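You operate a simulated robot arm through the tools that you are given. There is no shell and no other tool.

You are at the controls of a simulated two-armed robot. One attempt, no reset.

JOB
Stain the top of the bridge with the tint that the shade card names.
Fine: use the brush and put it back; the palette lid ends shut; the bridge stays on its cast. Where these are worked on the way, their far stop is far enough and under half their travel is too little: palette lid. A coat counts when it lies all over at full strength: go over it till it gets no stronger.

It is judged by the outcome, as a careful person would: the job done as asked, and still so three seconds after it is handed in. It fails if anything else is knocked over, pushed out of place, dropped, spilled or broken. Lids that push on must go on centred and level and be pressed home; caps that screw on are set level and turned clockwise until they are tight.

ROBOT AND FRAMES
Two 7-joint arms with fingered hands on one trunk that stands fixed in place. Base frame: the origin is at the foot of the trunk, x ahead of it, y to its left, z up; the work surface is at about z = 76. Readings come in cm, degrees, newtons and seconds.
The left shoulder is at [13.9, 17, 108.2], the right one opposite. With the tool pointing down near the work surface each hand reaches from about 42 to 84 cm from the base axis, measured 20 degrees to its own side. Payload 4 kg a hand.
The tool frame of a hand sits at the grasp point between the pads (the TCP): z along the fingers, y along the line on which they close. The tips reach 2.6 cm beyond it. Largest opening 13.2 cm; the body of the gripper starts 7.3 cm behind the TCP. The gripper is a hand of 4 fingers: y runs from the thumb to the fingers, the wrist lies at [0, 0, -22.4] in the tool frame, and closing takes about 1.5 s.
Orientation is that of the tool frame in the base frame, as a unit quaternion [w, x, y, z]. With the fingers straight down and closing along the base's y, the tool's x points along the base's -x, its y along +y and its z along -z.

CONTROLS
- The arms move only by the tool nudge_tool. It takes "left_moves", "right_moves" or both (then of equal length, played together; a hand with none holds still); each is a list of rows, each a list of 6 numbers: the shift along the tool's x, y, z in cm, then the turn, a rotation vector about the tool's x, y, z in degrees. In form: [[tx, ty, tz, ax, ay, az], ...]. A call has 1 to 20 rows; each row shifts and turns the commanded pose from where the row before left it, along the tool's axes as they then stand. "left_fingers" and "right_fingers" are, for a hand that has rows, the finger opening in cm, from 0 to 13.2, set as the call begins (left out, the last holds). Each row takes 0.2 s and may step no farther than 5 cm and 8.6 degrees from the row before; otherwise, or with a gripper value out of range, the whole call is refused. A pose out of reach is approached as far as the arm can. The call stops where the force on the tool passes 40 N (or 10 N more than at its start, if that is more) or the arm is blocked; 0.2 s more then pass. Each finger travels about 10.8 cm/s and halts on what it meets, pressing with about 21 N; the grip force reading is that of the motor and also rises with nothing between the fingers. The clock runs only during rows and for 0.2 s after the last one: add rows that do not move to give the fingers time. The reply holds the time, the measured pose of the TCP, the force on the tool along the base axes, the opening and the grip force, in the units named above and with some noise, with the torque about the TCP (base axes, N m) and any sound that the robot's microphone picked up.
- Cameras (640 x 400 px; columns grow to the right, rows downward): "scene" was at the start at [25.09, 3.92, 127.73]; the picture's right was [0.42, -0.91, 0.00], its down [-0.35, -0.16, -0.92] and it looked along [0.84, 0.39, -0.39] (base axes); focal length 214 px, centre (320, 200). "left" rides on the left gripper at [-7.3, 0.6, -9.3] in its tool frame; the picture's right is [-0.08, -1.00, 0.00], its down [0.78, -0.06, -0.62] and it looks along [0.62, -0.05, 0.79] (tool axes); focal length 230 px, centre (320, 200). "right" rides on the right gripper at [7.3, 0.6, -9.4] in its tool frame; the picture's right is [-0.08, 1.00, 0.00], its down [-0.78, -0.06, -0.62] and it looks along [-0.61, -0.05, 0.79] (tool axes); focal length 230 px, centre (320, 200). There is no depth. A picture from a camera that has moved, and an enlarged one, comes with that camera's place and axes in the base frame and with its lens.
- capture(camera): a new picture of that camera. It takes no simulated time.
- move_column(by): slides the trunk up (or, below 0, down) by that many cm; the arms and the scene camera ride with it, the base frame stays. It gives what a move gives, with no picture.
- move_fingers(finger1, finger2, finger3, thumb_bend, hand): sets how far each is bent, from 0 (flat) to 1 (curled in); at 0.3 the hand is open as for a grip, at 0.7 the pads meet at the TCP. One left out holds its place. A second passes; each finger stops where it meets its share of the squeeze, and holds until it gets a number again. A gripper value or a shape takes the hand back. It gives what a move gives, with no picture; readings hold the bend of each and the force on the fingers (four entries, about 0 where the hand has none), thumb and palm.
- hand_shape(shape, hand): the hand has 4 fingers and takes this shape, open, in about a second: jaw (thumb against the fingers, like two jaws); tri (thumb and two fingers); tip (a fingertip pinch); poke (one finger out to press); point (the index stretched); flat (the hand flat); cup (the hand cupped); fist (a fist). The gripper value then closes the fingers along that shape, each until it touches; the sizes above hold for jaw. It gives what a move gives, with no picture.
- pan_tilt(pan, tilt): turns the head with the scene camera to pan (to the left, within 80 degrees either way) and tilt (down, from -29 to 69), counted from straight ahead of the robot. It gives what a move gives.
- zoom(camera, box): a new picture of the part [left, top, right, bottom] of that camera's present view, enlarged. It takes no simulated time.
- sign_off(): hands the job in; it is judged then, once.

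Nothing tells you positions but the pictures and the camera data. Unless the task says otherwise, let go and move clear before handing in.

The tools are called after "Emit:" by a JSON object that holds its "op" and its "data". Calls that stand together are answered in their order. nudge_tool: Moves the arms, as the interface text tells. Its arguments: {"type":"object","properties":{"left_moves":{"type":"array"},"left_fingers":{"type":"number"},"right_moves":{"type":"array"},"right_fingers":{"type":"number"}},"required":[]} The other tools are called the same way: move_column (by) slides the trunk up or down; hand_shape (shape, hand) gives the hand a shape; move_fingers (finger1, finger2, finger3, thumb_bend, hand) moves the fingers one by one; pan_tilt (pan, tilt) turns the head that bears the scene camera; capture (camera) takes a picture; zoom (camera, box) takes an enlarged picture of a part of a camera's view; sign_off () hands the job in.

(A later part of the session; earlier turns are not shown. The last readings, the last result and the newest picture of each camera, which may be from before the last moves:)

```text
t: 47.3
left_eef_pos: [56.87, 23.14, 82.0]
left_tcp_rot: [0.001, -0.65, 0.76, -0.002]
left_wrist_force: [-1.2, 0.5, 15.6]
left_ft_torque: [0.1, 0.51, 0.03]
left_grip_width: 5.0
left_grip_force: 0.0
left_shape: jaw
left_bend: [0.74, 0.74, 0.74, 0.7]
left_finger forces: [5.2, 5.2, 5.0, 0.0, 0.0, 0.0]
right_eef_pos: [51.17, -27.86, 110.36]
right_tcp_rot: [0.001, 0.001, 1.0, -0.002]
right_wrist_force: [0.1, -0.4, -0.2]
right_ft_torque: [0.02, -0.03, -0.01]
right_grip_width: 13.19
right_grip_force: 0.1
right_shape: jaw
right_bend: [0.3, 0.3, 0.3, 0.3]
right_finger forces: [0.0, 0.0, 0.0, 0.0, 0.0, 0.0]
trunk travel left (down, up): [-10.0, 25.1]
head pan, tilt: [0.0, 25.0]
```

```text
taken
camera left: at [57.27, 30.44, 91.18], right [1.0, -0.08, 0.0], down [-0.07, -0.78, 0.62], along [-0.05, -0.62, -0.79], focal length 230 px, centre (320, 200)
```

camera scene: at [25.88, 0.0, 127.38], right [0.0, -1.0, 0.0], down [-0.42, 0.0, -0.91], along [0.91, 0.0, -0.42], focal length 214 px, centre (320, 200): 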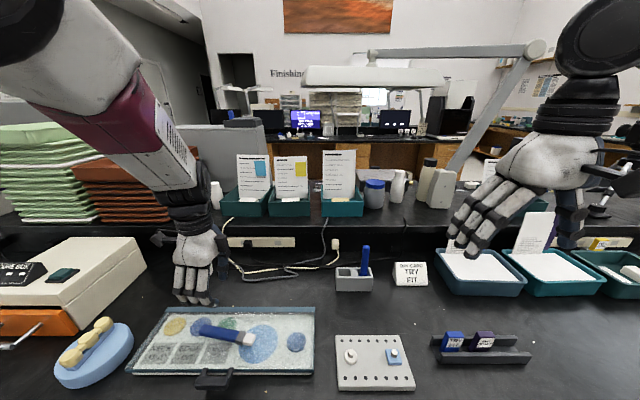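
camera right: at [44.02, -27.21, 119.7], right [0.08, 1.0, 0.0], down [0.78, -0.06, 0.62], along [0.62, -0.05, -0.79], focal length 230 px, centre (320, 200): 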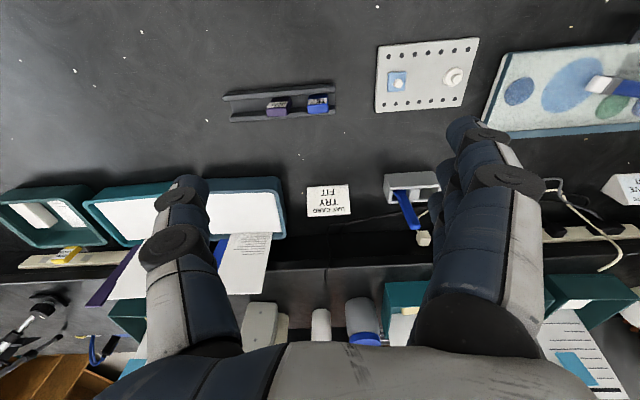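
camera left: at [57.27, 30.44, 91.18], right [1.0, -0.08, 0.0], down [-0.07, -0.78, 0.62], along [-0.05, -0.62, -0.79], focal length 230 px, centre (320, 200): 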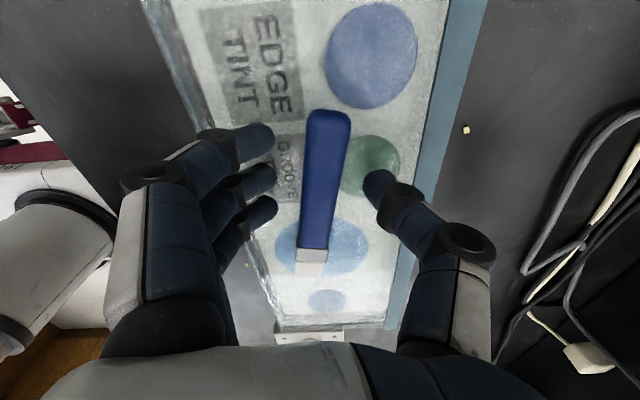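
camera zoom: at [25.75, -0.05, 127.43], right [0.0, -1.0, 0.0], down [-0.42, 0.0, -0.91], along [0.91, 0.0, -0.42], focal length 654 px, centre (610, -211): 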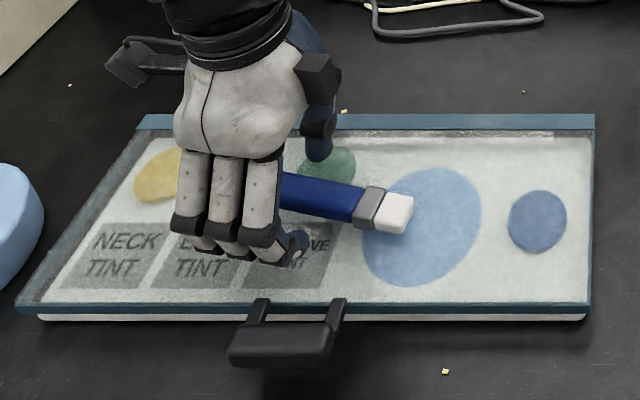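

The finger tips just touch the lid. I'll raise 0.3 cm and close on the handle.

Emit:
{"op": "nudge_tool", "data": {"left_moves": [[0, 0, -0.35, 0, 0, 0], [0, 0, 0, 0, 0, 0]]}}

Emit:
{"op": "nudge_tool", "data": {"left_moves": [[0, 0, 0, 0, 0, 0], [0, 0, 0, 0, 0, 0], [0, 0, 0, 0, 0, 0], [0, 0, 0, 0, 0, 0], [0, 0, 0, 0, 0, 0], [0, 0, 0, 0, 0, 0], [0, 0, 0, 0, 0, 0], [0, 0, 0, 0, 0, 0]], "left_fingers": 0}}

Emit:
{"op": "capture", "data": {"camera": "left"}}

Emit:
{"op": "zoom", "data": {"camera": "scene", "box": [120, 270, 330, 400]}}

```text
t: 47.9
left_eef_pos: [56.81, 23.08, 82.01]
left_tcp_rot: [-0.001, -0.649, 0.761, 0.0]
left_wrist_force: [-0.5, -0.6, 0.1]
left_ft_torque: [0.0, 0.02, 0.01]
left_grip_width: 4.99
left_grip_force: 0.1
left_shape: jaw
left_bend: [0.74, 0.74, 0.74, 0.7]
left_finger forces: [0.3, 0.1, 0.1, 0.1, 0.0, 0.0]
right_eef_pos: [51.38, -27.79, 110.22]
right_tcp_rot: [0.0, 0.001, 1.0, 0.0]
right_wrist_force: [0.3, -0.9, -0.4]
right_ft_torque: [0.01, -0.01, -0.02]
right_grip_width: 13.18
right_grip_force: 0.1
right_shape: jaw
right_bend: [0.3, 0.3, 0.3, 0.3]
right_finger forces: [0.0, 0.1, 0.0, 0.1, 0.0, 0.0]
trunk travel left (down, up): [-10.0, 25.1]
head pan, tilt: [0.0, 25.0]
```

```text
t: 49.7
left_eef_pos: [56.9, 23.15, 82.22]
left_tcp_rot: [0.001, -0.649, 0.761, -0.001]
left_wrist_force: [0.2, -0.3, -0.1]
left_ft_torque: [0.06, 0.01, 0.02]
left_grip_width: 1.73
left_grip_force: 21.0
left_shape: jaw
left_bend: [0.72, 0.72, 0.72, 0.7]
left_finger forces: [6.4, 6.2, 5.9, 0.0, 18.7, 0.0]
right_eef_pos: [51.2, -27.75, 110.35]
right_tcp_rot: [0.002, 0.0, 1.0, 0.0]
right_wrist_force: [-0.2, -0.1, 0.5]
right_ft_torque: [0.02, -0.01, -0.01]
right_grip_width: 13.2
right_grip_force: 0.0
right_shape: jaw
right_bend: [0.3, 0.3, 0.3, 0.3]
right_finger forces: [0.0, 0.1, 0.1, 0.0, 0.0, 0.1]
trunk travel left (down, up): [-10.0, 25.1]
head pan, tilt: [0.0, 25.0]
```

```text
taken
camera left: at [57.33, 30.47, 91.31], right [1.0, -0.08, 0.0], down [-0.06, -0.78, 0.62], along [-0.05, -0.62, -0.79], focal length 230 px, centre (320, 200)
```

left: 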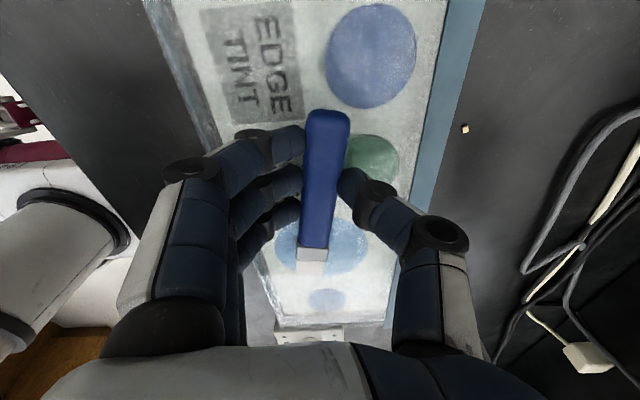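

```text
3.05 times, centred on (225, 335) of scene
camera zoom: at [25.91, 0.01, 127.36], right [0.0, -1.0, 0.0], down [-0.42, 0.0, -0.91], along [0.91, 0.0, -0.42], focal length 654 px, centre (610, -211)
```

zoom: 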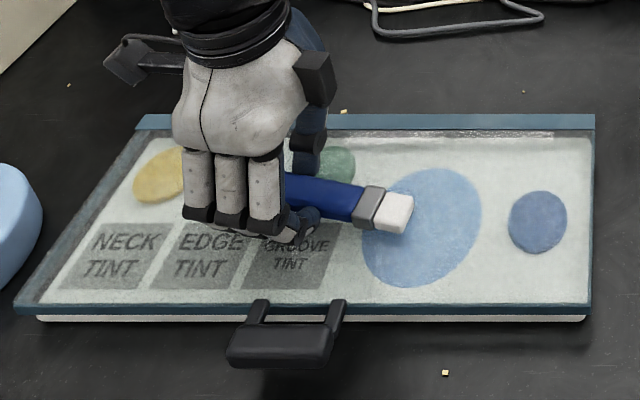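

Now it's a balanced grip, with all three fingers against the thumb and an opening of 1.7 cm. I'll lift straight up and check it holds.

Emit:
{"op": "nudge_tool", "data": {"left_moves": [[0, 0, -0.5, 0, 0, 0], [0, 0, -1, 0, 0, 0], [0, 0, -1.5, 0, 0, 0], [0, 0, -2, 0, 0, 0], [0, 0, -2, 0, 0, 0], [0, 0, -2, 0, 0, 0], [0, 0, -2, 0, 0, 0], [0, 0, -2, 0, 0, 0], [0, 0, 0, 0, 0, 0]]}}

Emit:
{"op": "capture", "data": {"camera": "left"}}

Emit:
{"op": "zoom", "data": {"camera": "scene", "box": [120, 240, 330, 400]}}

```text
t: 51.7
left_eef_pos: [56.79, 24.46, 94.67]
left_tcp_rot: [-0.025, -0.665, 0.746, -0.021]
left_wrist_force: [0.5, -0.1, -0.6]
left_ft_torque: [-0.01, 0.0, 0.01]
left_grip_width: 1.73
left_grip_force: 21.0
left_shape: jaw
left_bend: [0.72, 0.72, 0.72, 0.7]
left_finger forces: [6.5, 6.2, 6.0, 0.0, 18.7, 0.0]
right_eef_pos: [51.35, -27.71, 110.24]
right_tcp_rot: [0.001, 0.001, 1.0, 0.0]
right_wrist_force: [0.2, 0.5, -0.4]
right_ft_torque: [0.01, 0.0, -0.01]
right_grip_width: 13.21
right_grip_force: 0.1
right_shape: jaw
right_bend: [0.3, 0.3, 0.3, 0.3]
right_finger forces: [0.0, 0.0, 0.0, 0.0, 0.1, 0.0]
trunk travel left (down, up): [-10.0, 25.1]
head pan, tilt: [0.0, 25.0]
```

```text
taken
camera left: at [57.09, 32.28, 103.44], right [1.0, -0.04, -0.01], down [-0.03, -0.74, 0.67], along [-0.03, -0.67, -0.74], focal length 230 px, centre (320, 200)
```

left: 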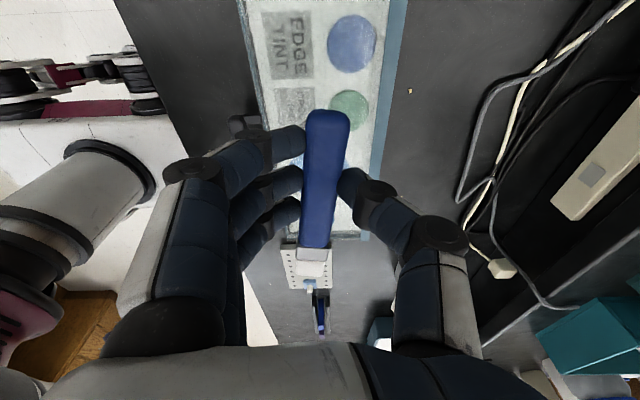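

```text
2.50 times, centred on (225, 320) of scene
camera zoom: at [25.92, 0.01, 127.35], right [0.0, -1.0, 0.0], down [-0.42, 0.0, -0.91], along [0.91, 0.0, -0.42], focal length 536 px, centre (558, -100)
```

zoom: 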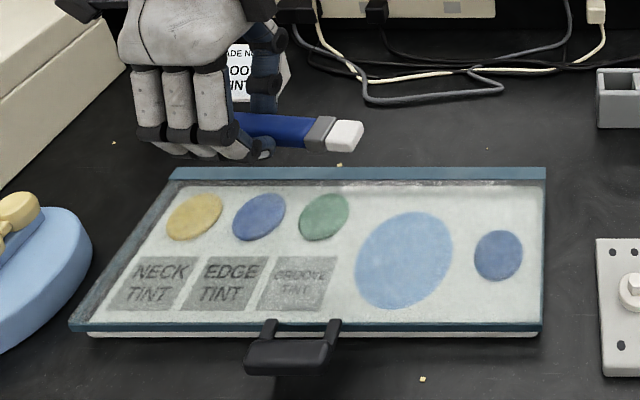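

The grip is solid. I'll yaw the hand back to a natural direction (pointing forward and right) and tilt it so the bristles point down, then park it to the left while the right hand opens the lid.

Emit:
{"op": "nudge_tool", "data": {"left_moves": [[0, 0, -0.3, 0, 0, 7.7], [0, 0, -0.3, 0, 0, 7.7], [0, 0, -0.3, 0, 0, 7.7], [0, 0, -0.3, 0, 0, 7.7], [0, 0, -0.3, 0, 0, 7.7], [0, 0, -0.3, 0, 0, 7.7], [0, 0, -0.3, 0, 0, 7.7], [0, 0, -0.3, 0, 0, 7.7], [0, 0, -0.3, 0, 0, 7.7], [0, 0, -0.3, 0, 0, 7.7], [0, 0, -0.3, 0, 0, 7.7], [0, 0, -0.3, 0, 0, 7.7], [0, 0, -0.3, 0, 0, 7.7], [0, 0, -0.3, 0, 0, 7.7], [0, 0, -0.3, 0, 0, 7.7], [0, 0, -0.3, 0, 0, 7.7], [0, 0, 0, 0, 0, 0]]}}

Emit:
{"op": "capture", "data": {"camera": "scene"}}

```text
t: 55.3
left_eef_pos: [58.8, 25.28, 98.74]
left_tcp_rot: [0.012, 0.343, 0.939, -0.031]
left_wrist_force: [-0.4, 0.3, -0.9]
left_ft_torque: [-0.03, -0.01, 0.04]
left_grip_width: 1.71
left_grip_force: 21.1
left_shape: jaw
left_bend: [0.72, 0.72, 0.72, 0.7]
left_finger forces: [6.5, 6.1, 6.0, 0.0, 18.7, 0.1]
left hand out of reach, approached as far as the arm can: row 1, 3, 5, 8, 11, 14
right_eef_pos: [51.26, -27.79, 110.32]
right_tcp_rot: [0.001, 0.0, 1.0, -0.002]
right_wrist_force: [0.6, -0.5, 0.8]
right_ft_torque: [0.02, -0.01, 0.01]
right_grip_width: 13.18
right_grip_force: 0.1
right_shape: jaw
right_bend: [0.3, 0.3, 0.3, 0.3]
right_finger forces: [0.0, 0.1, 0.0, 0.0, 0.1, 0.0]
trunk travel left (down, up): [-10.0, 25.1]
head pan, tilt: [0.0, 25.0]
```

```text
taken
camera scene: at [25.91, 0.01, 127.36], right [0.0, -1.0, 0.0], down [-0.42, 0.0, -0.91], along [0.91, 0.0, -0.42], focal length 214 px, centre (320, 200)
```

scene: 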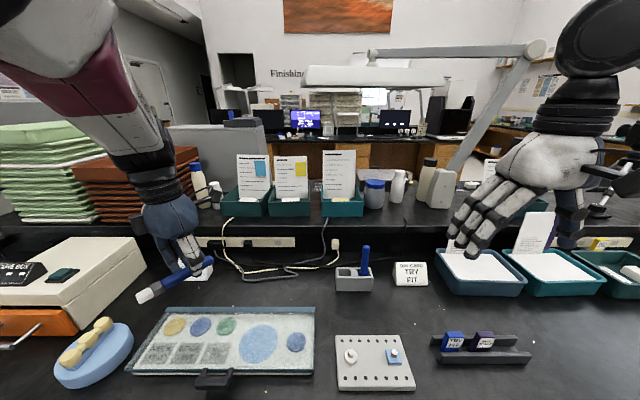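

Emit:
{"op": "nudge_tool", "data": {"left_moves": [[0, 0, 0, 0, -7.2, 0], [0, 0, 0, 0, -7.2, 0], [0, 0, 0, 0, -7.2, 0], [0, 0, 0, 0, -7.2, 0], [0, 0, 0, 0, -7.2, 0], [0, 0, 0, 0, -7.2, 0], [0, 0, 0, 0, -7.2, 0], [0, 0, 0, 0, -7.2, 0], [0, 0, 0, 0, 0, 0]]}}

Emit:
{"op": "capture", "data": {"camera": "scene"}}

Emit:
{"op": "capture", "data": {"camera": "left"}}

```text
t: 57.3
left_eef_pos: [59.53, 24.68, 98.38]
left_tcp_rot: [0.45, 0.315, 0.817, -0.174]
left_wrist_force: [0.1, 0.2, -0.4]
left_ft_torque: [0.03, 0.01, 0.0]
left_grip_width: 1.68
left_grip_force: 21.2
left_shape: jaw
left_bend: [0.72, 0.72, 0.72, 0.7]
left_finger forces: [6.5, 6.1, 6.0, 0.0, 18.5, 0.1]
left hand out of reach, approached as far as the arm can: row 1, 2
right_eef_pos: [51.32, -27.85, 110.31]
right_tcp_rot: [0.001, 0.001, 1.0, -0.001]
right_wrist_force: [-0.6, -0.9, -0.3]
right_ft_torque: [0.0, 0.02, -0.04]
right_grip_width: 13.21
right_grip_force: 0.1
right_shape: jaw
right_bend: [0.3, 0.3, 0.3, 0.3]
right_finger forces: [0.0, 0.0, 0.0, 0.1, 0.1, 0.0]
trunk travel left (down, up): [-10.0, 25.1]
head pan, tilt: [0.0, 25.0]
```

```text
taken
camera scene: at [25.9, -0.02, 127.37], right [0.0, -1.0, 0.0], down [-0.42, 0.0, -0.91], along [0.91, 0.0, -0.42], focal length 214 px, centre (320, 200)
```

scene: 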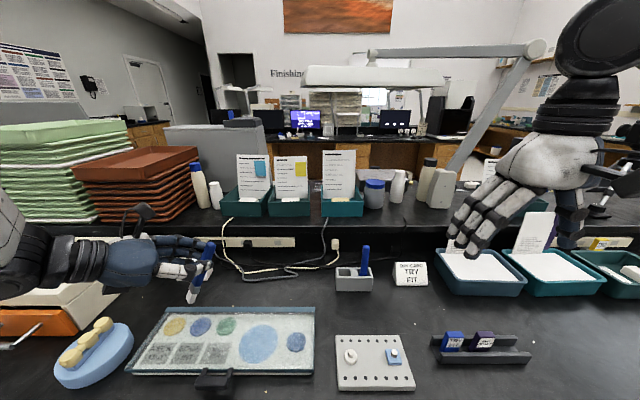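

```text
taken
camera left: at [56.9, 27.8, 109.32], right [-0.64, -0.77, 0.07], down [-0.74, 0.59, -0.33], along [0.22, -0.26, -0.94], focal length 230 px, centre (320, 200)
```

left: 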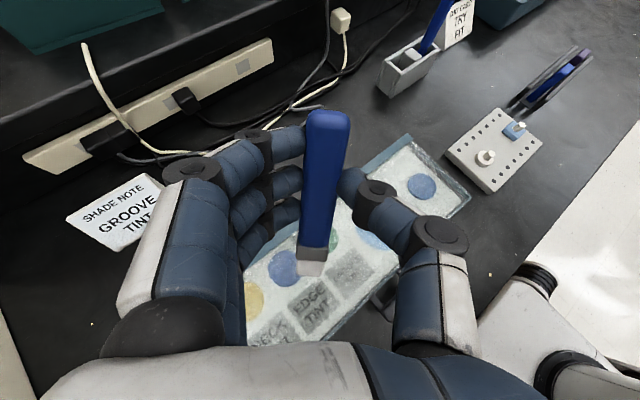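

The brush is held firmly, bristles down. I'll park the left hand over toward the bridge and begin bringing the right hand in toward the lid handle at about (47.9, 20.2, 79.5).

Emit:
{"op": "nudge_tool", "data": {"left_moves": [[0.58, 2.47, -2.67, 0, 0, 0], [0.58, 2.47, -2.67, 0, 0, 0], [0.58, 2.47, -2.67, 0, 0, 0], [0.58, 2.47, -2.67, 0, 0, 0], [0.58, 2.47, -2.67, 0, 0, 0], [0.58, 2.47, -2.67, 0, 0, 0], [0, 0, 0, 0, 0, 0]], "right_moves": [[0, 4, 1, 0, 0, 0], [0, 4, 1, 0, 0, 0], [0, 4, 1, 0, 0, 0], [0, 4, 1, 0, 0, 0], [0, 4, 1, 0, 0, 0], [0, 4, 1, 0, 0, 0], [0, 0, 0, 0, 0, 0]]}}

Emit:
{"op": "capture", "data": {"camera": "scene"}}

```text
t: 58.9
left_eef_pos: [58.37, 46.11, 103.9]
left_tcp_rot: [0.449, 0.316, 0.817, -0.174]
left_wrist_force: [1.0, 0.4, -0.2]
left_ft_torque: [0.02, 0.02, 0.02]
left_grip_width: 1.69
left_grip_force: 21.3
left_shape: jaw
left_bend: [0.72, 0.72, 0.72, 0.7]
left_finger forces: [6.6, 6.2, 6.0, 0.0, 18.7, 0.1]
right_eef_pos: [51.39, -3.8, 104.03]
right_tcp_rot: [0.001, 0.0, 1.0, -0.001]
right_wrist_force: [1.7, 0.2, 0.2]
right_ft_torque: [0.04, 0.02, -0.04]
right_grip_width: 13.18
right_grip_force: 0.0
right_shape: jaw
right_bend: [0.3, 0.3, 0.3, 0.3]
right_finger forces: [0.1, 0.0, 0.0, 0.1, 0.1, 0.0]
trunk travel left (down, up): [-10.0, 25.1]
head pan, tilt: [0.0, 25.0]
```

```text
taken
camera scene: at [25.91, -0.03, 127.36], right [0.0, -1.0, 0.0], down [-0.42, 0.0, -0.91], along [0.91, 0.0, -0.42], focal length 214 px, centre (320, 200)
```

scene: 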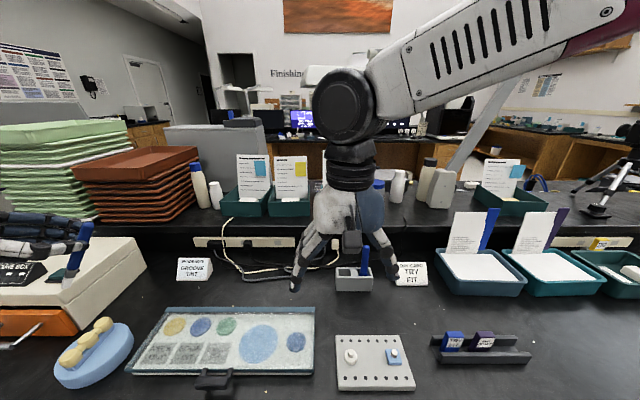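

Emit:
{"op": "nudge_tool", "data": {"right_moves": [[0.73, 3.97, 1.5, 0, 0, 0], [0.73, 3.97, 1.5, 0, 0, 0], [0.73, 3.97, 1.5, 0, 0, 0], [0.73, 3.97, 1.5, 0, 0, 0], [0.73, 3.97, 1.5, 0, 0, 0], [0.73, 3.97, 1.5, 0, 0, 0], [0, 0, 0, 0, 0, 0]], "right_fingers": 9}}

Emit:
{"op": "capture", "data": {"camera": "scene"}}

Emit:
{"op": "capture", "data": {"camera": "right"}}

```text
t: 60.7
left_eef_pos: [58.27, 46.1, 103.8]
left_tcp_rot: [0.45, 0.316, 0.817, -0.174]
left_wrist_force: [-0.7, 0.2, -0.9]
left_ft_torque: [-0.01, 0.02, 0.02]
left_grip_width: 1.68
left_grip_force: 20.9
left_shape: jaw
left_bend: [0.72, 0.72, 0.72, 0.7]
left_finger forces: [6.5, 6.2, 5.8, 0.0, 18.7, 0.0]
right_eef_pos: [50.65, 17.97, 99.17]
right_tcp_rot: [0.006, 0.041, 0.998, 0.04]
right_wrist_force: [-0.5, -0.1, -0.3]
right_ft_torque: [0.02, 0.0, 0.05]
right_grip_width: 9.04
right_grip_force: 0.1
right_shape: jaw
right_bend: [0.68, 0.68, 0.68, 0.65]
right_finger forces: [0.1, 0.1, 0.0, 0.1, 0.0, 0.0]
trunk travel left (down, up): [-10.0, 25.1]
head pan, tilt: [0.0, 25.0]
stopped in row 7 (right hand): the arm was blocked; the commanded pose is now the measured one
```

```text
taken
camera scene: at [25.99, 0.0, 127.34], right [0.0, -1.0, 0.0], down [-0.42, 0.0, -0.91], along [0.91, 0.0, -0.42], focal length 214 px, centre (320, 200)
```

scene: 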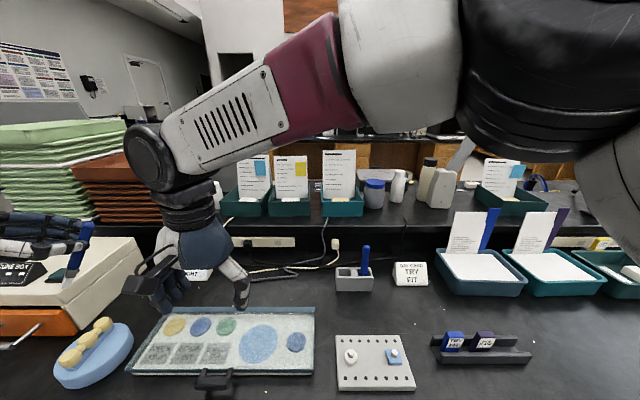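

```text
taken
camera right: at [43.41, 18.47, 108.67], right [0.16, 0.98, 0.08], down [0.77, -0.18, 0.61], along [0.62, -0.03, -0.78], focal length 230 px, centre (320, 200)
```

right: 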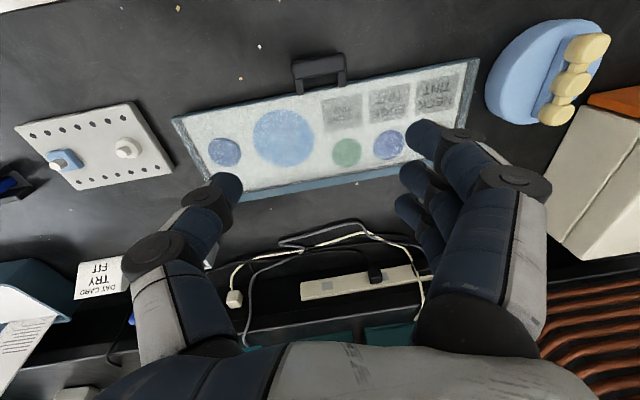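

The right elbow comes up beside the head here, the same problem as before. I'll back out, yaw the right hand to point left so the elbow swings out, then approach again.

Emit:
{"op": "nudge_tool", "data": {"right_moves": [[-0.7, -4.2, 0, 0, 0, 0], [-0.7, -4.2, 0, 0, 0, 0], [-0.7, -4.2, 0, 0, 0, 0], [-0.7, -4.2, 0, 0, 0, 0], [-0.7, -4.2, 0, 0, 0, 0], [-0.7, -4.2, 0, 0, 0, 0], [-0.7, -4.2, 0, 0, 0, 0], [-0.7, -4.2, 0, 0, 0, 0], [0, 0, 0, 0, 0, -8], [0, 0, 0, 0, 0, -8], [0, 0, 0, 0, 0, -8], [0, 0, 0, 0, 0, -8], [0, 0, 0, 0, 0, -8], [0, 0, 0, 0, 0, -8], [0, 0, 0, 0, 0, -8], [0, 0, 0, 0, 0, -8], [0, 0, 0, 0, 0, -8], [0, 0, 0, 0, 0, 0]]}}

Emit:
{"op": "capture", "data": {"camera": "scene"}}

```text
t: 64.5
left_eef_pos: [58.36, 46.17, 104.04]
left_tcp_rot: [0.45, 0.315, 0.817, -0.174]
left_wrist_force: [0.2, -0.5, -0.5]
left_ft_torque: [0.0, -0.01, 0.01]
left_grip_width: 1.73
left_grip_force: 21.1
left_shape: jaw
left_bend: [0.72, 0.72, 0.72, 0.7]
left_finger forces: [6.5, 6.3, 5.9, 0.0, 18.6, 0.0]
right_eef_pos: [53.44, -15.53, 96.65]
right_tcp_rot: [0.027, -0.557, 0.829, 0.028]
right_wrist_force: [-0.3, -0.3, 0.5]
right_ft_torque: [0.05, -0.01, -0.02]
right_grip_width: 9.02
right_grip_force: 0.1
right_shape: jaw
right_bend: [0.68, 0.68, 0.68, 0.65]
right_finger forces: [0.0, 0.0, 0.1, 0.0, 0.1, 0.0]
trunk travel left (down, up): [-10.0, 25.1]
head pan, tilt: [0.0, 25.0]
```

```text
taken
camera scene: at [25.91, 0.01, 127.36], right [0.0, -1.0, 0.0], down [-0.42, 0.0, -0.91], along [0.91, 0.0, -0.42], focal length 214 px, centre (320, 200)
```

scene: 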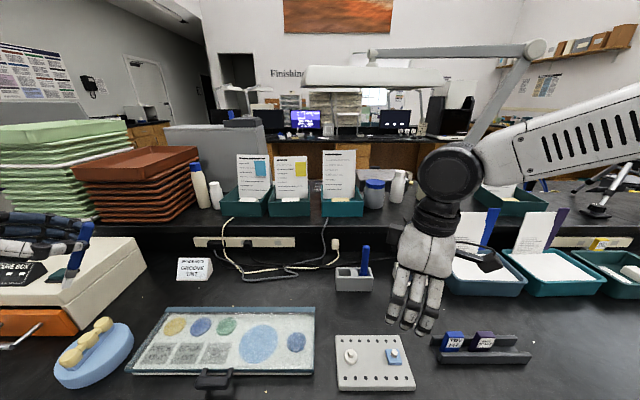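

The right elbow is now out. I'll finish yawing to point left and carry the hand over to just in front of the lid handle, staying high.

Emit:
{"op": "nudge_tool", "data": {"right_moves": [[0, 0, 0, 0, 0, -7.4], [0, 0, 0, 0, 0, -7.4], [0, 0, 0, 0, 0, -7.4], [-4.1, 1.18, 0.3, 0, 0, 0], [-4.1, 1.18, 0.3, 0, 0, 0], [-4.1, 1.18, 0.3, 0, 0, 0], [-4.1, 1.18, 0.3, 0, 0, 0], [-4.1, 1.18, 0.3, 0, 0, 0], [-4.1, 1.18, 0.3, 0, 0, 0], [-4.1, 1.18, 0.3, 0, 0, 0], [-4.1, 1.18, 0.3, 0, 0, 0], [0, 0, 0, 0, 0, 0]]}}

Emit:
{"op": "capture", "data": {"camera": "scene"}}

Emit:
{"op": "capture", "data": {"camera": "right"}}

```text
t: 67.1
left_eef_pos: [58.36, 46.24, 103.78]
left_tcp_rot: [0.449, 0.316, 0.817, -0.174]
left_wrist_force: [0.0, 0.4, 0.0]
left_ft_torque: [0.01, 0.01, 0.01]
left_grip_width: 1.71
left_grip_force: 21.2
left_shape: jaw
left_bend: [0.72, 0.72, 0.72, 0.7]
left_finger forces: [6.5, 6.2, 6.0, 0.1, 18.8, 0.0]
right_eef_pos: [44.15, 17.43, 96.52]
right_tcp_rot: [0.032, -0.705, 0.709, 0.023]
right_wrist_force: [-0.5, 0.3, 0.7]
right_ft_torque: [-0.02, -0.02, -0.02]
right_grip_width: 9.02
right_grip_force: 0.1
right_shape: jaw
right_bend: [0.68, 0.68, 0.68, 0.65]
right_finger forces: [0.1, 0.1, 0.1, 0.0, 0.1, 0.1]
trunk travel left (down, up): [-10.0, 25.1]
head pan, tilt: [0.0, 25.0]
```

```text
taken
camera scene: at [25.9, -0.01, 127.36], right [0.0, -1.0, 0.0], down [-0.42, 0.0, -0.91], along [0.91, 0.0, -0.42], focal length 214 px, centre (320, 200)
```

scene: 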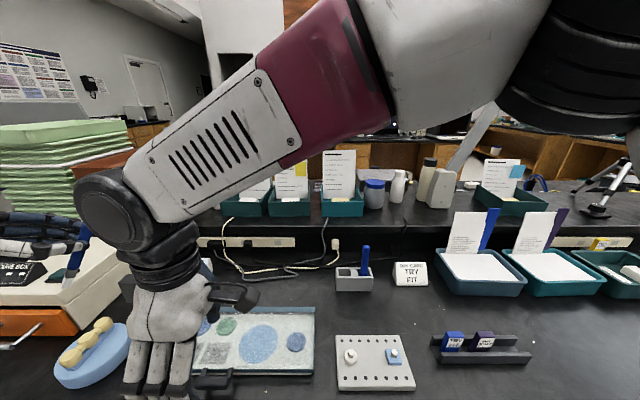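

```text
taken
camera right: at [43.5, 9.38, 105.42], right [-1.0, 0.08, -0.01], down [0.06, 0.74, 0.68], along [0.06, 0.67, -0.74], focal length 230 px, centre (320, 200)
```

right: 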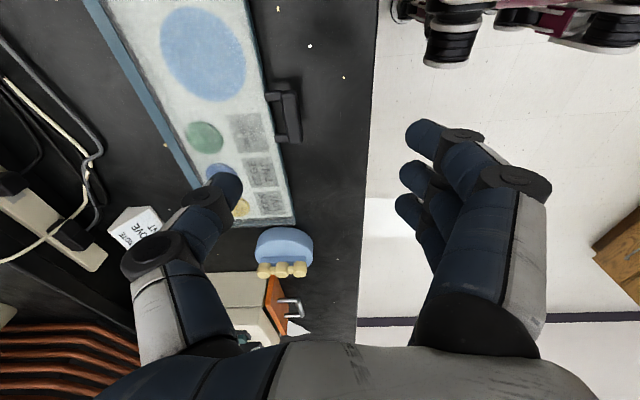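

The right hand is in place without being blocked. I'll zoom in on the handle's shape.

Emit:
{"op": "zoom", "data": {"camera": "right", "box": [230, 60, 330, 160]}}

Emit:
{"op": "zoom", "data": {"camera": "scene", "box": [180, 340, 260, 400]}}

Emit:
{"op": "capture", "data": {"camera": "left"}}

```text
4.00 times, centred on (280, 110) of right
camera zoom: at [43.5, 9.38, 105.42], right [-1.0, 0.08, -0.01], down [0.06, 0.74, 0.68], along [0.06, 0.67, -0.74], focal length 920 px, centre (480, 560)
```

zoom: 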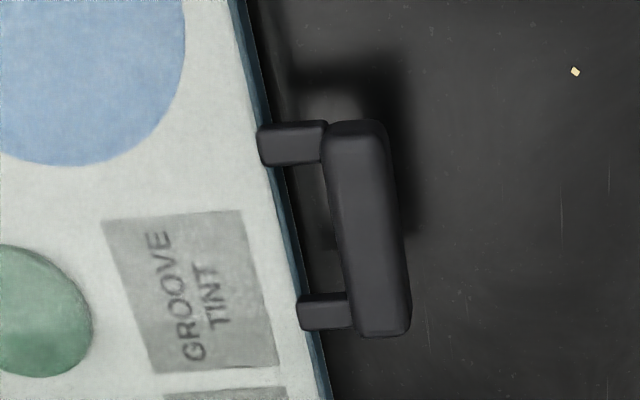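

```text
6.67 times, centred on (220, 370) of scene
camera zoom: at [25.9, -0.01, 127.36], right [0.0, -1.0, 0.0], down [-0.42, 0.0, -0.91], along [0.91, 0.0, -0.42], focal length 1430 px, centre (987, -933)
```

zoom: 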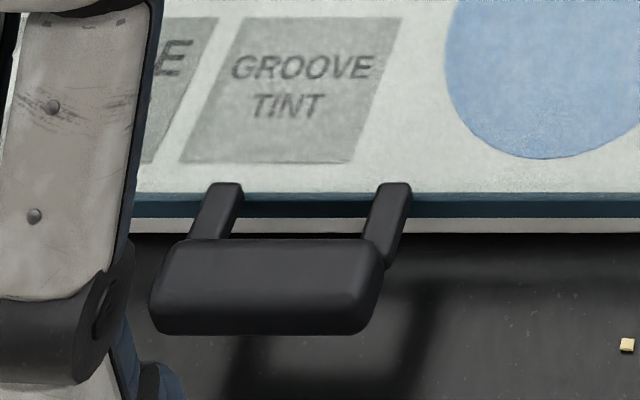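

```text
taken
camera left: at [55.66, 49.25, 114.9], right [-0.64, -0.77, 0.07], down [-0.74, 0.59, -0.33], along [0.22, -0.26, -0.94], focal length 230 px, centre (320, 200)
```

left: 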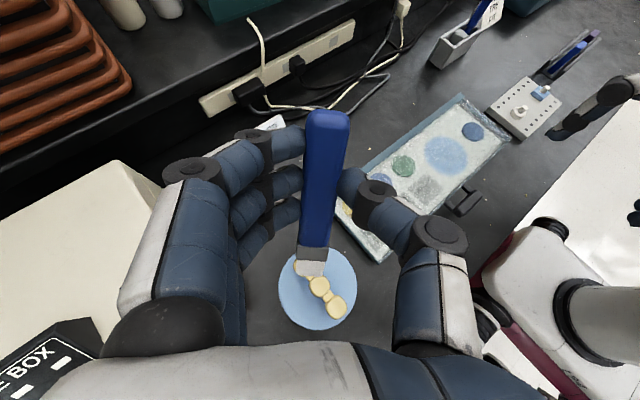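

The handle bar spans x 46.8–48.5, y about 16.5–23 and z 79–80.4, with about a 2 cm gap to the lid edge. I'll come down from above with the thumb in that gap and the fingers in front, then clamp lightly and swing it along the hinge arc.

Emit:
{"op": "nudge_tool", "data": {"right_moves": [[-0.52, -0.91, 3.23, 0, 0, 0], [-0.52, -0.91, 3.23, 0, 0, 0], [-0.52, -0.91, 3.23, 0, 0, 0], [0, 0, 0, 0, 0, 0], [0, 0, 0, 0, 0, 0]], "right_fingers": 4}}

Emit:
{"op": "capture", "data": {"camera": "right"}}

Emit:
{"op": "zoom", "data": {"camera": "left", "box": [380, 120, 640, 300]}}

Emit:
{"op": "capture", "data": {"camera": "scene"}}

```text
t: 68.5
left_eef_pos: [58.44, 46.09, 103.94]
left_tcp_rot: [0.45, 0.315, 0.817, -0.174]
left_wrist_force: [-0.8, -0.5, -0.2]
left_ft_torque: [0.01, -0.01, 0.02]
left_grip_width: 1.69
left_grip_force: 20.7
left_shape: jaw
left_bend: [0.72, 0.72, 0.72, 0.7]
left_finger forces: [6.6, 6.1, 6.0, 0.1, 18.7, 0.1]
right_eef_pos: [50.78, 17.89, 90.31]
right_tcp_rot: [0.059, -0.673, 0.735, 0.044]
right_wrist_force: [-0.4, -0.7, -0.6]
right_ft_torque: [-0.01, 0.01, -0.01]
right_grip_width: 4.04
right_grip_force: 0.1
right_shape: jaw
right_bend: [0.73, 0.73, 0.73, 0.7]
right_finger forces: [0.1, 0.0, 0.0, 0.0, 0.1, 0.0]
trunk travel left (down, up): [-10.0, 25.1]
head pan, tilt: [0.0, 25.0]
stopped in row 5 (right hand): the arm was blocked; the commanded pose is now the measured one
```

```text
taken
camera right: at [49.34, 9.44, 98.53], right [-0.99, 0.17, -0.01], down [0.11, 0.68, 0.73], along [0.12, 0.71, -0.69], focal length 230 px, centre (320, 200)
```

right: 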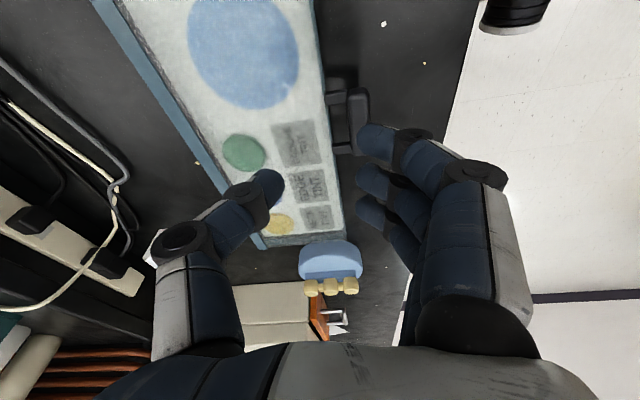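

```text
2.22 times, centred on (510, 210) of left
camera zoom: at [55.66, 49.21, 114.92], right [-0.64, -0.77, 0.07], down [-0.74, 0.59, -0.33], along [0.22, -0.26, -0.94], focal length 511 px, centre (-102, 178)
```

zoom: 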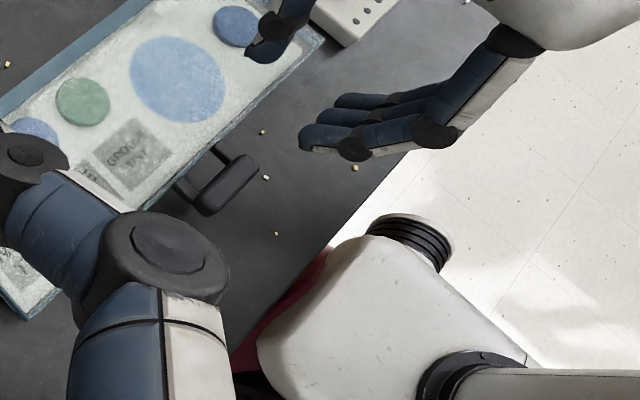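

```text
taken
camera scene: at [25.9, -0.04, 127.37], right [0.0, -1.0, 0.0], down [-0.42, 0.0, -0.91], along [0.91, 0.0, -0.42], focal length 214 px, centre (320, 200)
```

scene: 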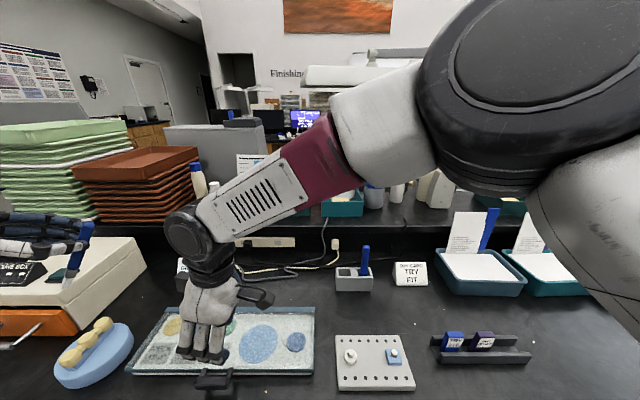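

Still blocked near there. I'll tilt the right hand more so its wrist stays farther to the right, then try again.

Emit:
{"op": "nudge_tool", "data": {"right_moves": [[3.8, 1.5, -2.6, 0, 0, 0], [3.8, 1.5, -2.6, 0, 0, 0], [0, 0, 0, -0.73, -7.4, -1.1], [0, 0, 0, -0.73, -7.4, -1.1], [0, 0, 0, -0.73, -7.4, -1.1], [0, 0, 0, -0.73, -7.4, -1.1], [0, 0, 0, 0, 0, 0]]}}

Emit:
{"op": "capture", "data": {"camera": "scene"}}

```text
t: 70.1
left_eef_pos: [58.23, 46.2, 103.85]
left_tcp_rot: [0.45, 0.316, 0.817, -0.175]
left_wrist_force: [0.3, 0.2, -0.7]
left_ft_torque: [-0.01, 0.0, 0.03]
left_grip_width: 1.71
left_grip_force: 21.2
left_shape: jaw
left_bend: [0.72, 0.72, 0.72, 0.7]
left_finger forces: [6.6, 6.2, 6.0, 0.0, 18.6, 0.1]
right_eef_pos: [46.78, 10.11, 93.93]
right_tcp_rot: [-0.229, 0.671, -0.667, -0.229]
right_wrist_force: [-1.1, 0.5, 0.3]
right_ft_torque: [-0.01, 0.03, -0.02]
right_grip_width: 4.04
right_grip_force: 0.1
right_shape: jaw
right_bend: [0.73, 0.73, 0.73, 0.7]
right_finger forces: [0.0, 0.1, 0.0, 0.0, 0.0, 0.0]
trunk travel left (down, up): [-10.0, 25.1]
head pan, tilt: [0.0, 25.0]
```

```text
taken
camera scene: at [25.88, 0.02, 127.38], right [0.0, -1.0, 0.0], down [-0.42, 0.0, -0.91], along [0.91, 0.0, -0.42], focal length 214 px, centre (320, 200)
```

scene: 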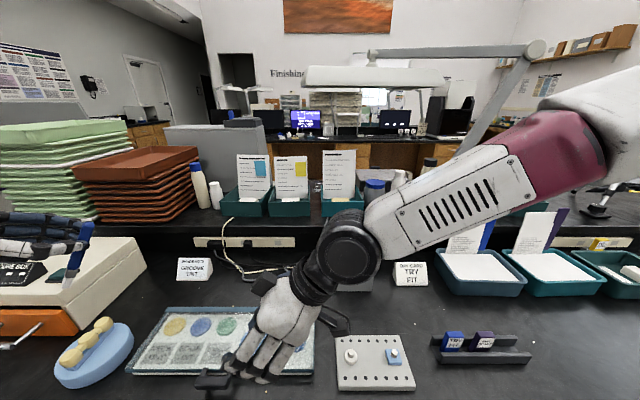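

Emit:
{"op": "nudge_tool", "data": {"right_moves": [[0.4, -0.07, 3.16, 0, 0, 0], [0.4, -0.07, 3.16, 0, 0, 0], [0.4, -0.07, 3.16, 0, 0, 0], [0, 0, 0, 0, 0, 0]]}}

Emit:
{"op": "capture", "data": {"camera": "right"}}

Emit:
{"op": "zoom", "data": {"camera": "scene", "box": [180, 310, 320, 400]}}

Emit:
{"op": "zoom", "data": {"camera": "left", "box": [380, 100, 560, 240]}}

```text
t: 71.1
left_eef_pos: [58.42, 46.2, 103.97]
left_tcp_rot: [0.45, 0.315, 0.818, -0.173]
left_wrist_force: [0.2, 0.6, 0.0]
left_ft_torque: [0.03, 0.02, 0.02]
left_grip_width: 1.69
left_grip_force: 20.9
left_shape: jaw
left_bend: [0.72, 0.72, 0.72, 0.7]
left_finger forces: [6.4, 6.2, 6.0, 0.1, 18.7, 0.1]
right_eef_pos: [46.9, 14.79, 85.76]
right_tcp_rot: [-0.229, 0.671, -0.667, -0.228]
right_wrist_force: [-0.6, 0.3, -0.4]
right_ft_torque: [-0.01, 0.0, 0.0]
right_grip_width: 4.02
right_grip_force: 0.1
right_shape: jaw
right_bend: [0.73, 0.73, 0.73, 0.7]
right_finger forces: [0.0, 0.0, 0.0, 0.0, 0.0, 0.1]
trunk travel left (down, up): [-10.0, 25.1]
head pan, tilt: [0.0, 25.0]
```

```text
taken
camera right: at [46.52, 3.38, 88.76], right [-1.0, 0.05, 0.05], down [0.06, 0.24, 0.97], along [0.04, 0.97, -0.25], focal length 230 px, centre (320, 200)
```

right: 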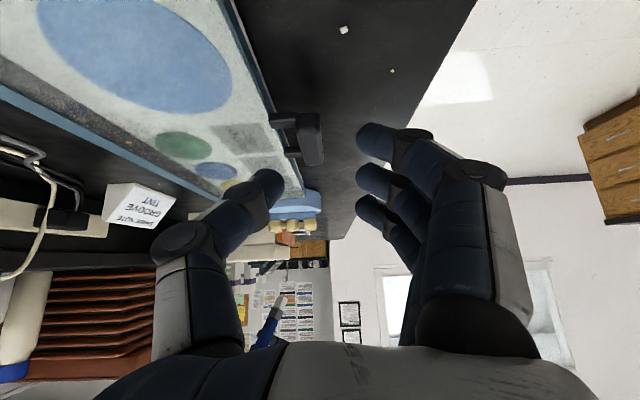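

```text
4.44 times, centred on (250, 355) of scene
camera zoom: at [25.86, 0.01, 127.38], right [0.0, -1.0, 0.0], down [-0.42, 0.0, -0.91], along [0.91, 0.0, -0.42], focal length 953 px, centre (631, -489)
```

zoom: 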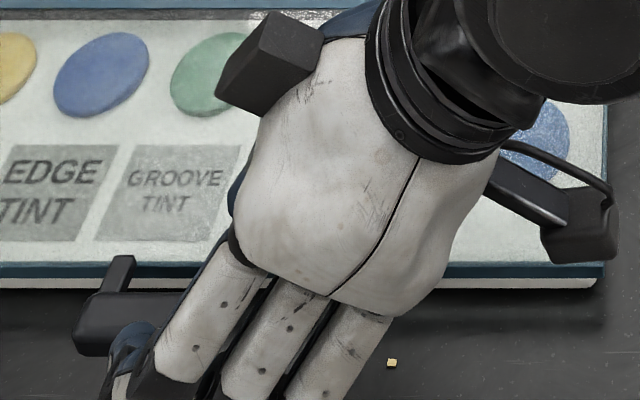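

```text
2.86 times, centred on (470, 170) of left
camera zoom: at [55.63, 49.26, 114.93], right [-0.64, -0.77, 0.07], down [-0.74, 0.59, -0.33], along [0.22, -0.26, -0.94], focal length 657 px, centre (-109, 286)
```

zoom: 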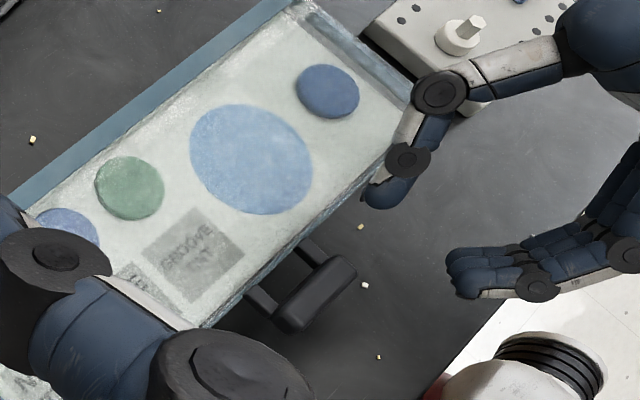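

Emit:
{"op": "nudge_tool", "data": {"right_moves": [[-0.05, -0.05, 1.6, 0, 0, 0], [-0.05, -0.05, 1.6, 0, 0, 0], [-0.05, -0.05, 1.5, 0, 0, 0], [0, 0, 0, 0, 0, 0]], "right_fingers": 3.4}}

Emit:
{"op": "capture", "data": {"camera": "right"}}

Emit:
{"op": "zoom", "data": {"camera": "left", "box": [380, 100, 560, 240]}}

```text
t: 72.1
left_eef_pos: [58.26, 46.07, 103.89]
left_tcp_rot: [0.45, 0.316, 0.817, -0.174]
left_wrist_force: [0.2, 0.1, -0.1]
left_ft_torque: [-0.04, 0.0, 0.01]
left_grip_width: 1.71
left_grip_force: 20.8
left_shape: jaw
left_bend: [0.72, 0.72, 0.72, 0.7]
left_finger forces: [6.5, 6.2, 5.9, 0.1, 18.6, 0.0]
right_eef_pos: [47.03, 17.81, 82.22]
right_tcp_rot: [-0.228, 0.671, -0.667, -0.229]
right_wrist_force: [0.6, -0.1, 0.3]
right_ft_torque: [0.03, -0.01, 0.02]
right_grip_width: 3.42
right_grip_force: 0.1
right_shape: jaw
right_bend: [0.73, 0.73, 0.73, 0.7]
right_finger forces: [0.0, 0.0, 0.0, 0.1, 0.1, 0.1]
trunk travel left (down, up): [-10.0, 25.1]
head pan, tilt: [0.0, 25.0]
```

```text
taken
camera right: at [46.67, 6.33, 85.3], right [-1.0, 0.06, 0.05], down [0.06, 0.24, 0.97], along [0.04, 0.97, -0.25], focal length 230 px, centre (320, 200)
```

right: 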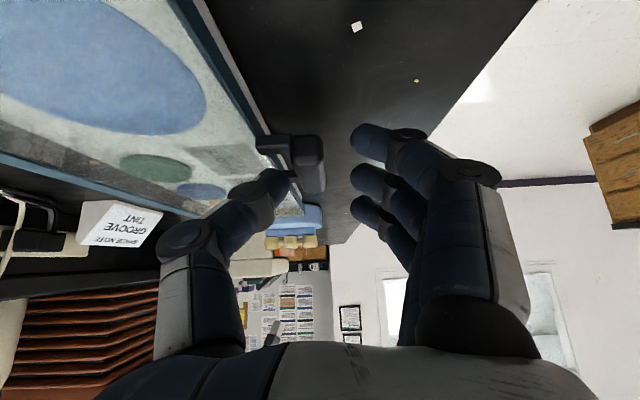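

```text
2.86 times, centred on (470, 170) of left
camera zoom: at [55.65, 49.26, 114.9], right [-0.64, -0.77, 0.07], down [-0.74, 0.59, -0.33], along [0.22, -0.26, -0.94], focal length 657 px, centre (-109, 286)
```

zoom: 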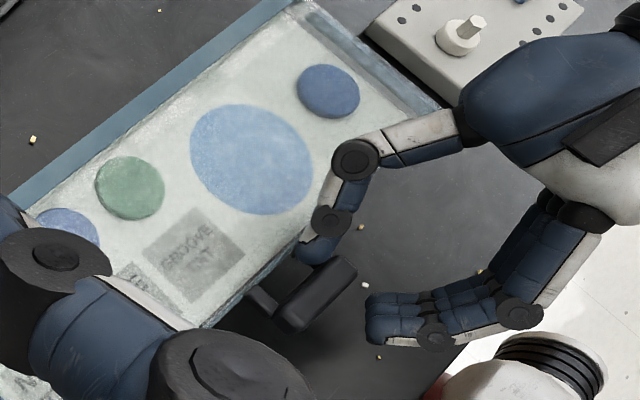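

Emit:
{"op": "nudge_tool", "data": {"right_moves": [[0, 0, 0.6, 0, 0, 0], [0, 0, 0.6, 0, 0, 0], [0, 0, 0, 0, 0, 0]]}}

Emit:
{"op": "capture", "data": {"camera": "right"}}

Emit:
{"op": "zoom", "data": {"camera": "left", "box": [420, 120, 520, 220]}}

```text
t: 72.9
left_eef_pos: [58.42, 46.15, 103.88]
left_tcp_rot: [0.449, 0.315, 0.818, -0.174]
left_wrist_force: [0.7, -0.1, -0.6]
left_ft_torque: [-0.03, 0.0, -0.02]
left_grip_width: 1.72
left_grip_force: 21.1
left_shape: jaw
left_bend: [0.72, 0.72, 0.72, 0.7]
left_finger forces: [6.5, 6.2, 6.0, 0.0, 18.7, 0.0]
right_eef_pos: [47.13, 18.6, 81.26]
right_tcp_rot: [-0.228, 0.671, -0.667, -0.229]
right_wrist_force: [-2.4, -0.6, 4.4]
right_ft_torque: [0.0, -0.08, -0.02]
right_grip_width: 3.37
right_grip_force: 0.1
right_shape: jaw
right_bend: [0.73, 0.73, 0.73, 0.71]
right_finger forces: [0.1, 0.0, 0.1, 0.0, 5.3, 0.0]
trunk travel left (down, up): [-10.0, 25.1]
head pan, tilt: [0.0, 25.0]
```

```text
taken
camera right: at [46.61, 7.1, 84.34], right [-1.0, 0.05, 0.05], down [0.06, 0.24, 0.97], along [0.04, 0.97, -0.25], focal length 230 px, centre (320, 200)
```

right: 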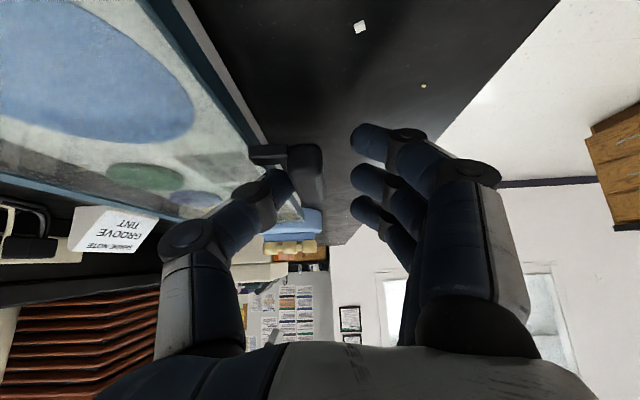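

```text
4.00 times, centred on (470, 170) of left
camera zoom: at [55.62, 49.24, 114.94], right [-0.64, -0.77, 0.07], down [-0.74, 0.59, -0.33], along [0.22, -0.26, -0.94], focal length 920 px, centre (-280, 320)
```

zoom: 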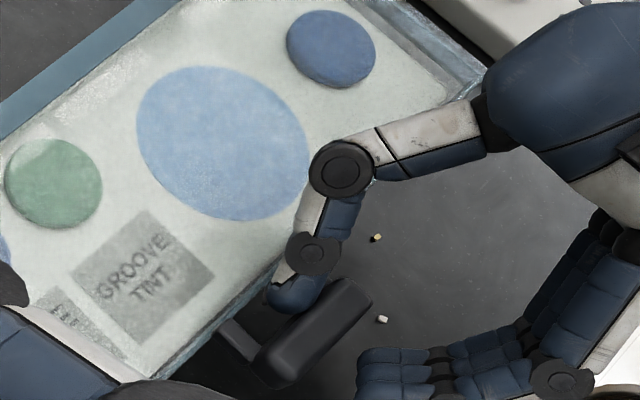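

The thumb is behind the bar. Now I'll close the fingers onto the bar.

Emit:
{"op": "nudge_tool", "data": {"right_moves": [[0, 0, 0, 0, 0, 0], [0, 0, 0, 0, 0, 0], [0, 0, 0, 0, 0, 0], [0, 0, 0, 0, 0, 0], [0, 0, 0, 0, 0, 0], [0, 0, 0, 0, 0, 0], [0, 0, 0, 0, 0, 0]], "right_fingers": 0.5}}

Emit:
{"op": "capture", "data": {"camera": "right"}}

Emit:
{"op": "zoom", "data": {"camera": "left", "box": [380, 100, 560, 240]}}

```text
t: 74.5
left_eef_pos: [58.33, 46.16, 103.86]
left_tcp_rot: [0.45, 0.315, 0.817, -0.174]
left_wrist_force: [-0.3, 0.5, -0.8]
left_ft_torque: [0.03, -0.01, -0.02]
left_grip_width: 1.7
left_grip_force: 21.0
left_shape: jaw
left_bend: [0.72, 0.72, 0.72, 0.7]
left_finger forces: [6.6, 6.2, 5.9, 0.0, 18.6, 0.1]
right_eef_pos: [47.11, 18.51, 81.19]
right_tcp_rot: [-0.227, 0.672, -0.667, -0.229]
right_wrist_force: [8.8, 0.7, 0.1]
right_ft_torque: [0.06, -0.12, -0.08]
right_grip_width: 1.11
right_grip_force: 20.8
right_shape: jaw
right_bend: [0.71, 0.72, 0.7, 0.7]
right_finger forces: [4.6, 4.3, 5.7, 0.0, 23.0, 0.1]
trunk travel left (down, up): [-10.0, 25.1]
head pan, tilt: [0.0, 25.0]
```

```text
taken
camera right: at [46.69, 7.09, 84.26], right [-1.0, 0.06, 0.05], down [0.06, 0.24, 0.97], along [0.04, 0.97, -0.25], focal length 230 px, centre (320, 200)
```

right: 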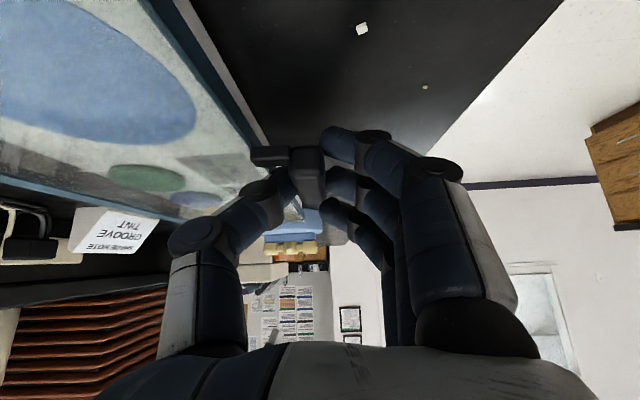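

```text
2.86 times, centred on (470, 170) of left
camera zoom: at [55.73, 49.25, 114.86], right [-0.64, -0.77, 0.07], down [-0.74, 0.59, -0.33], along [0.22, -0.26, -0.94], focal length 657 px, centre (-109, 286)
```

zoom: 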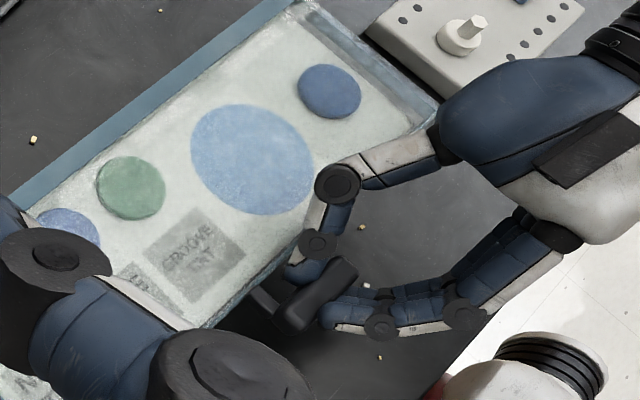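

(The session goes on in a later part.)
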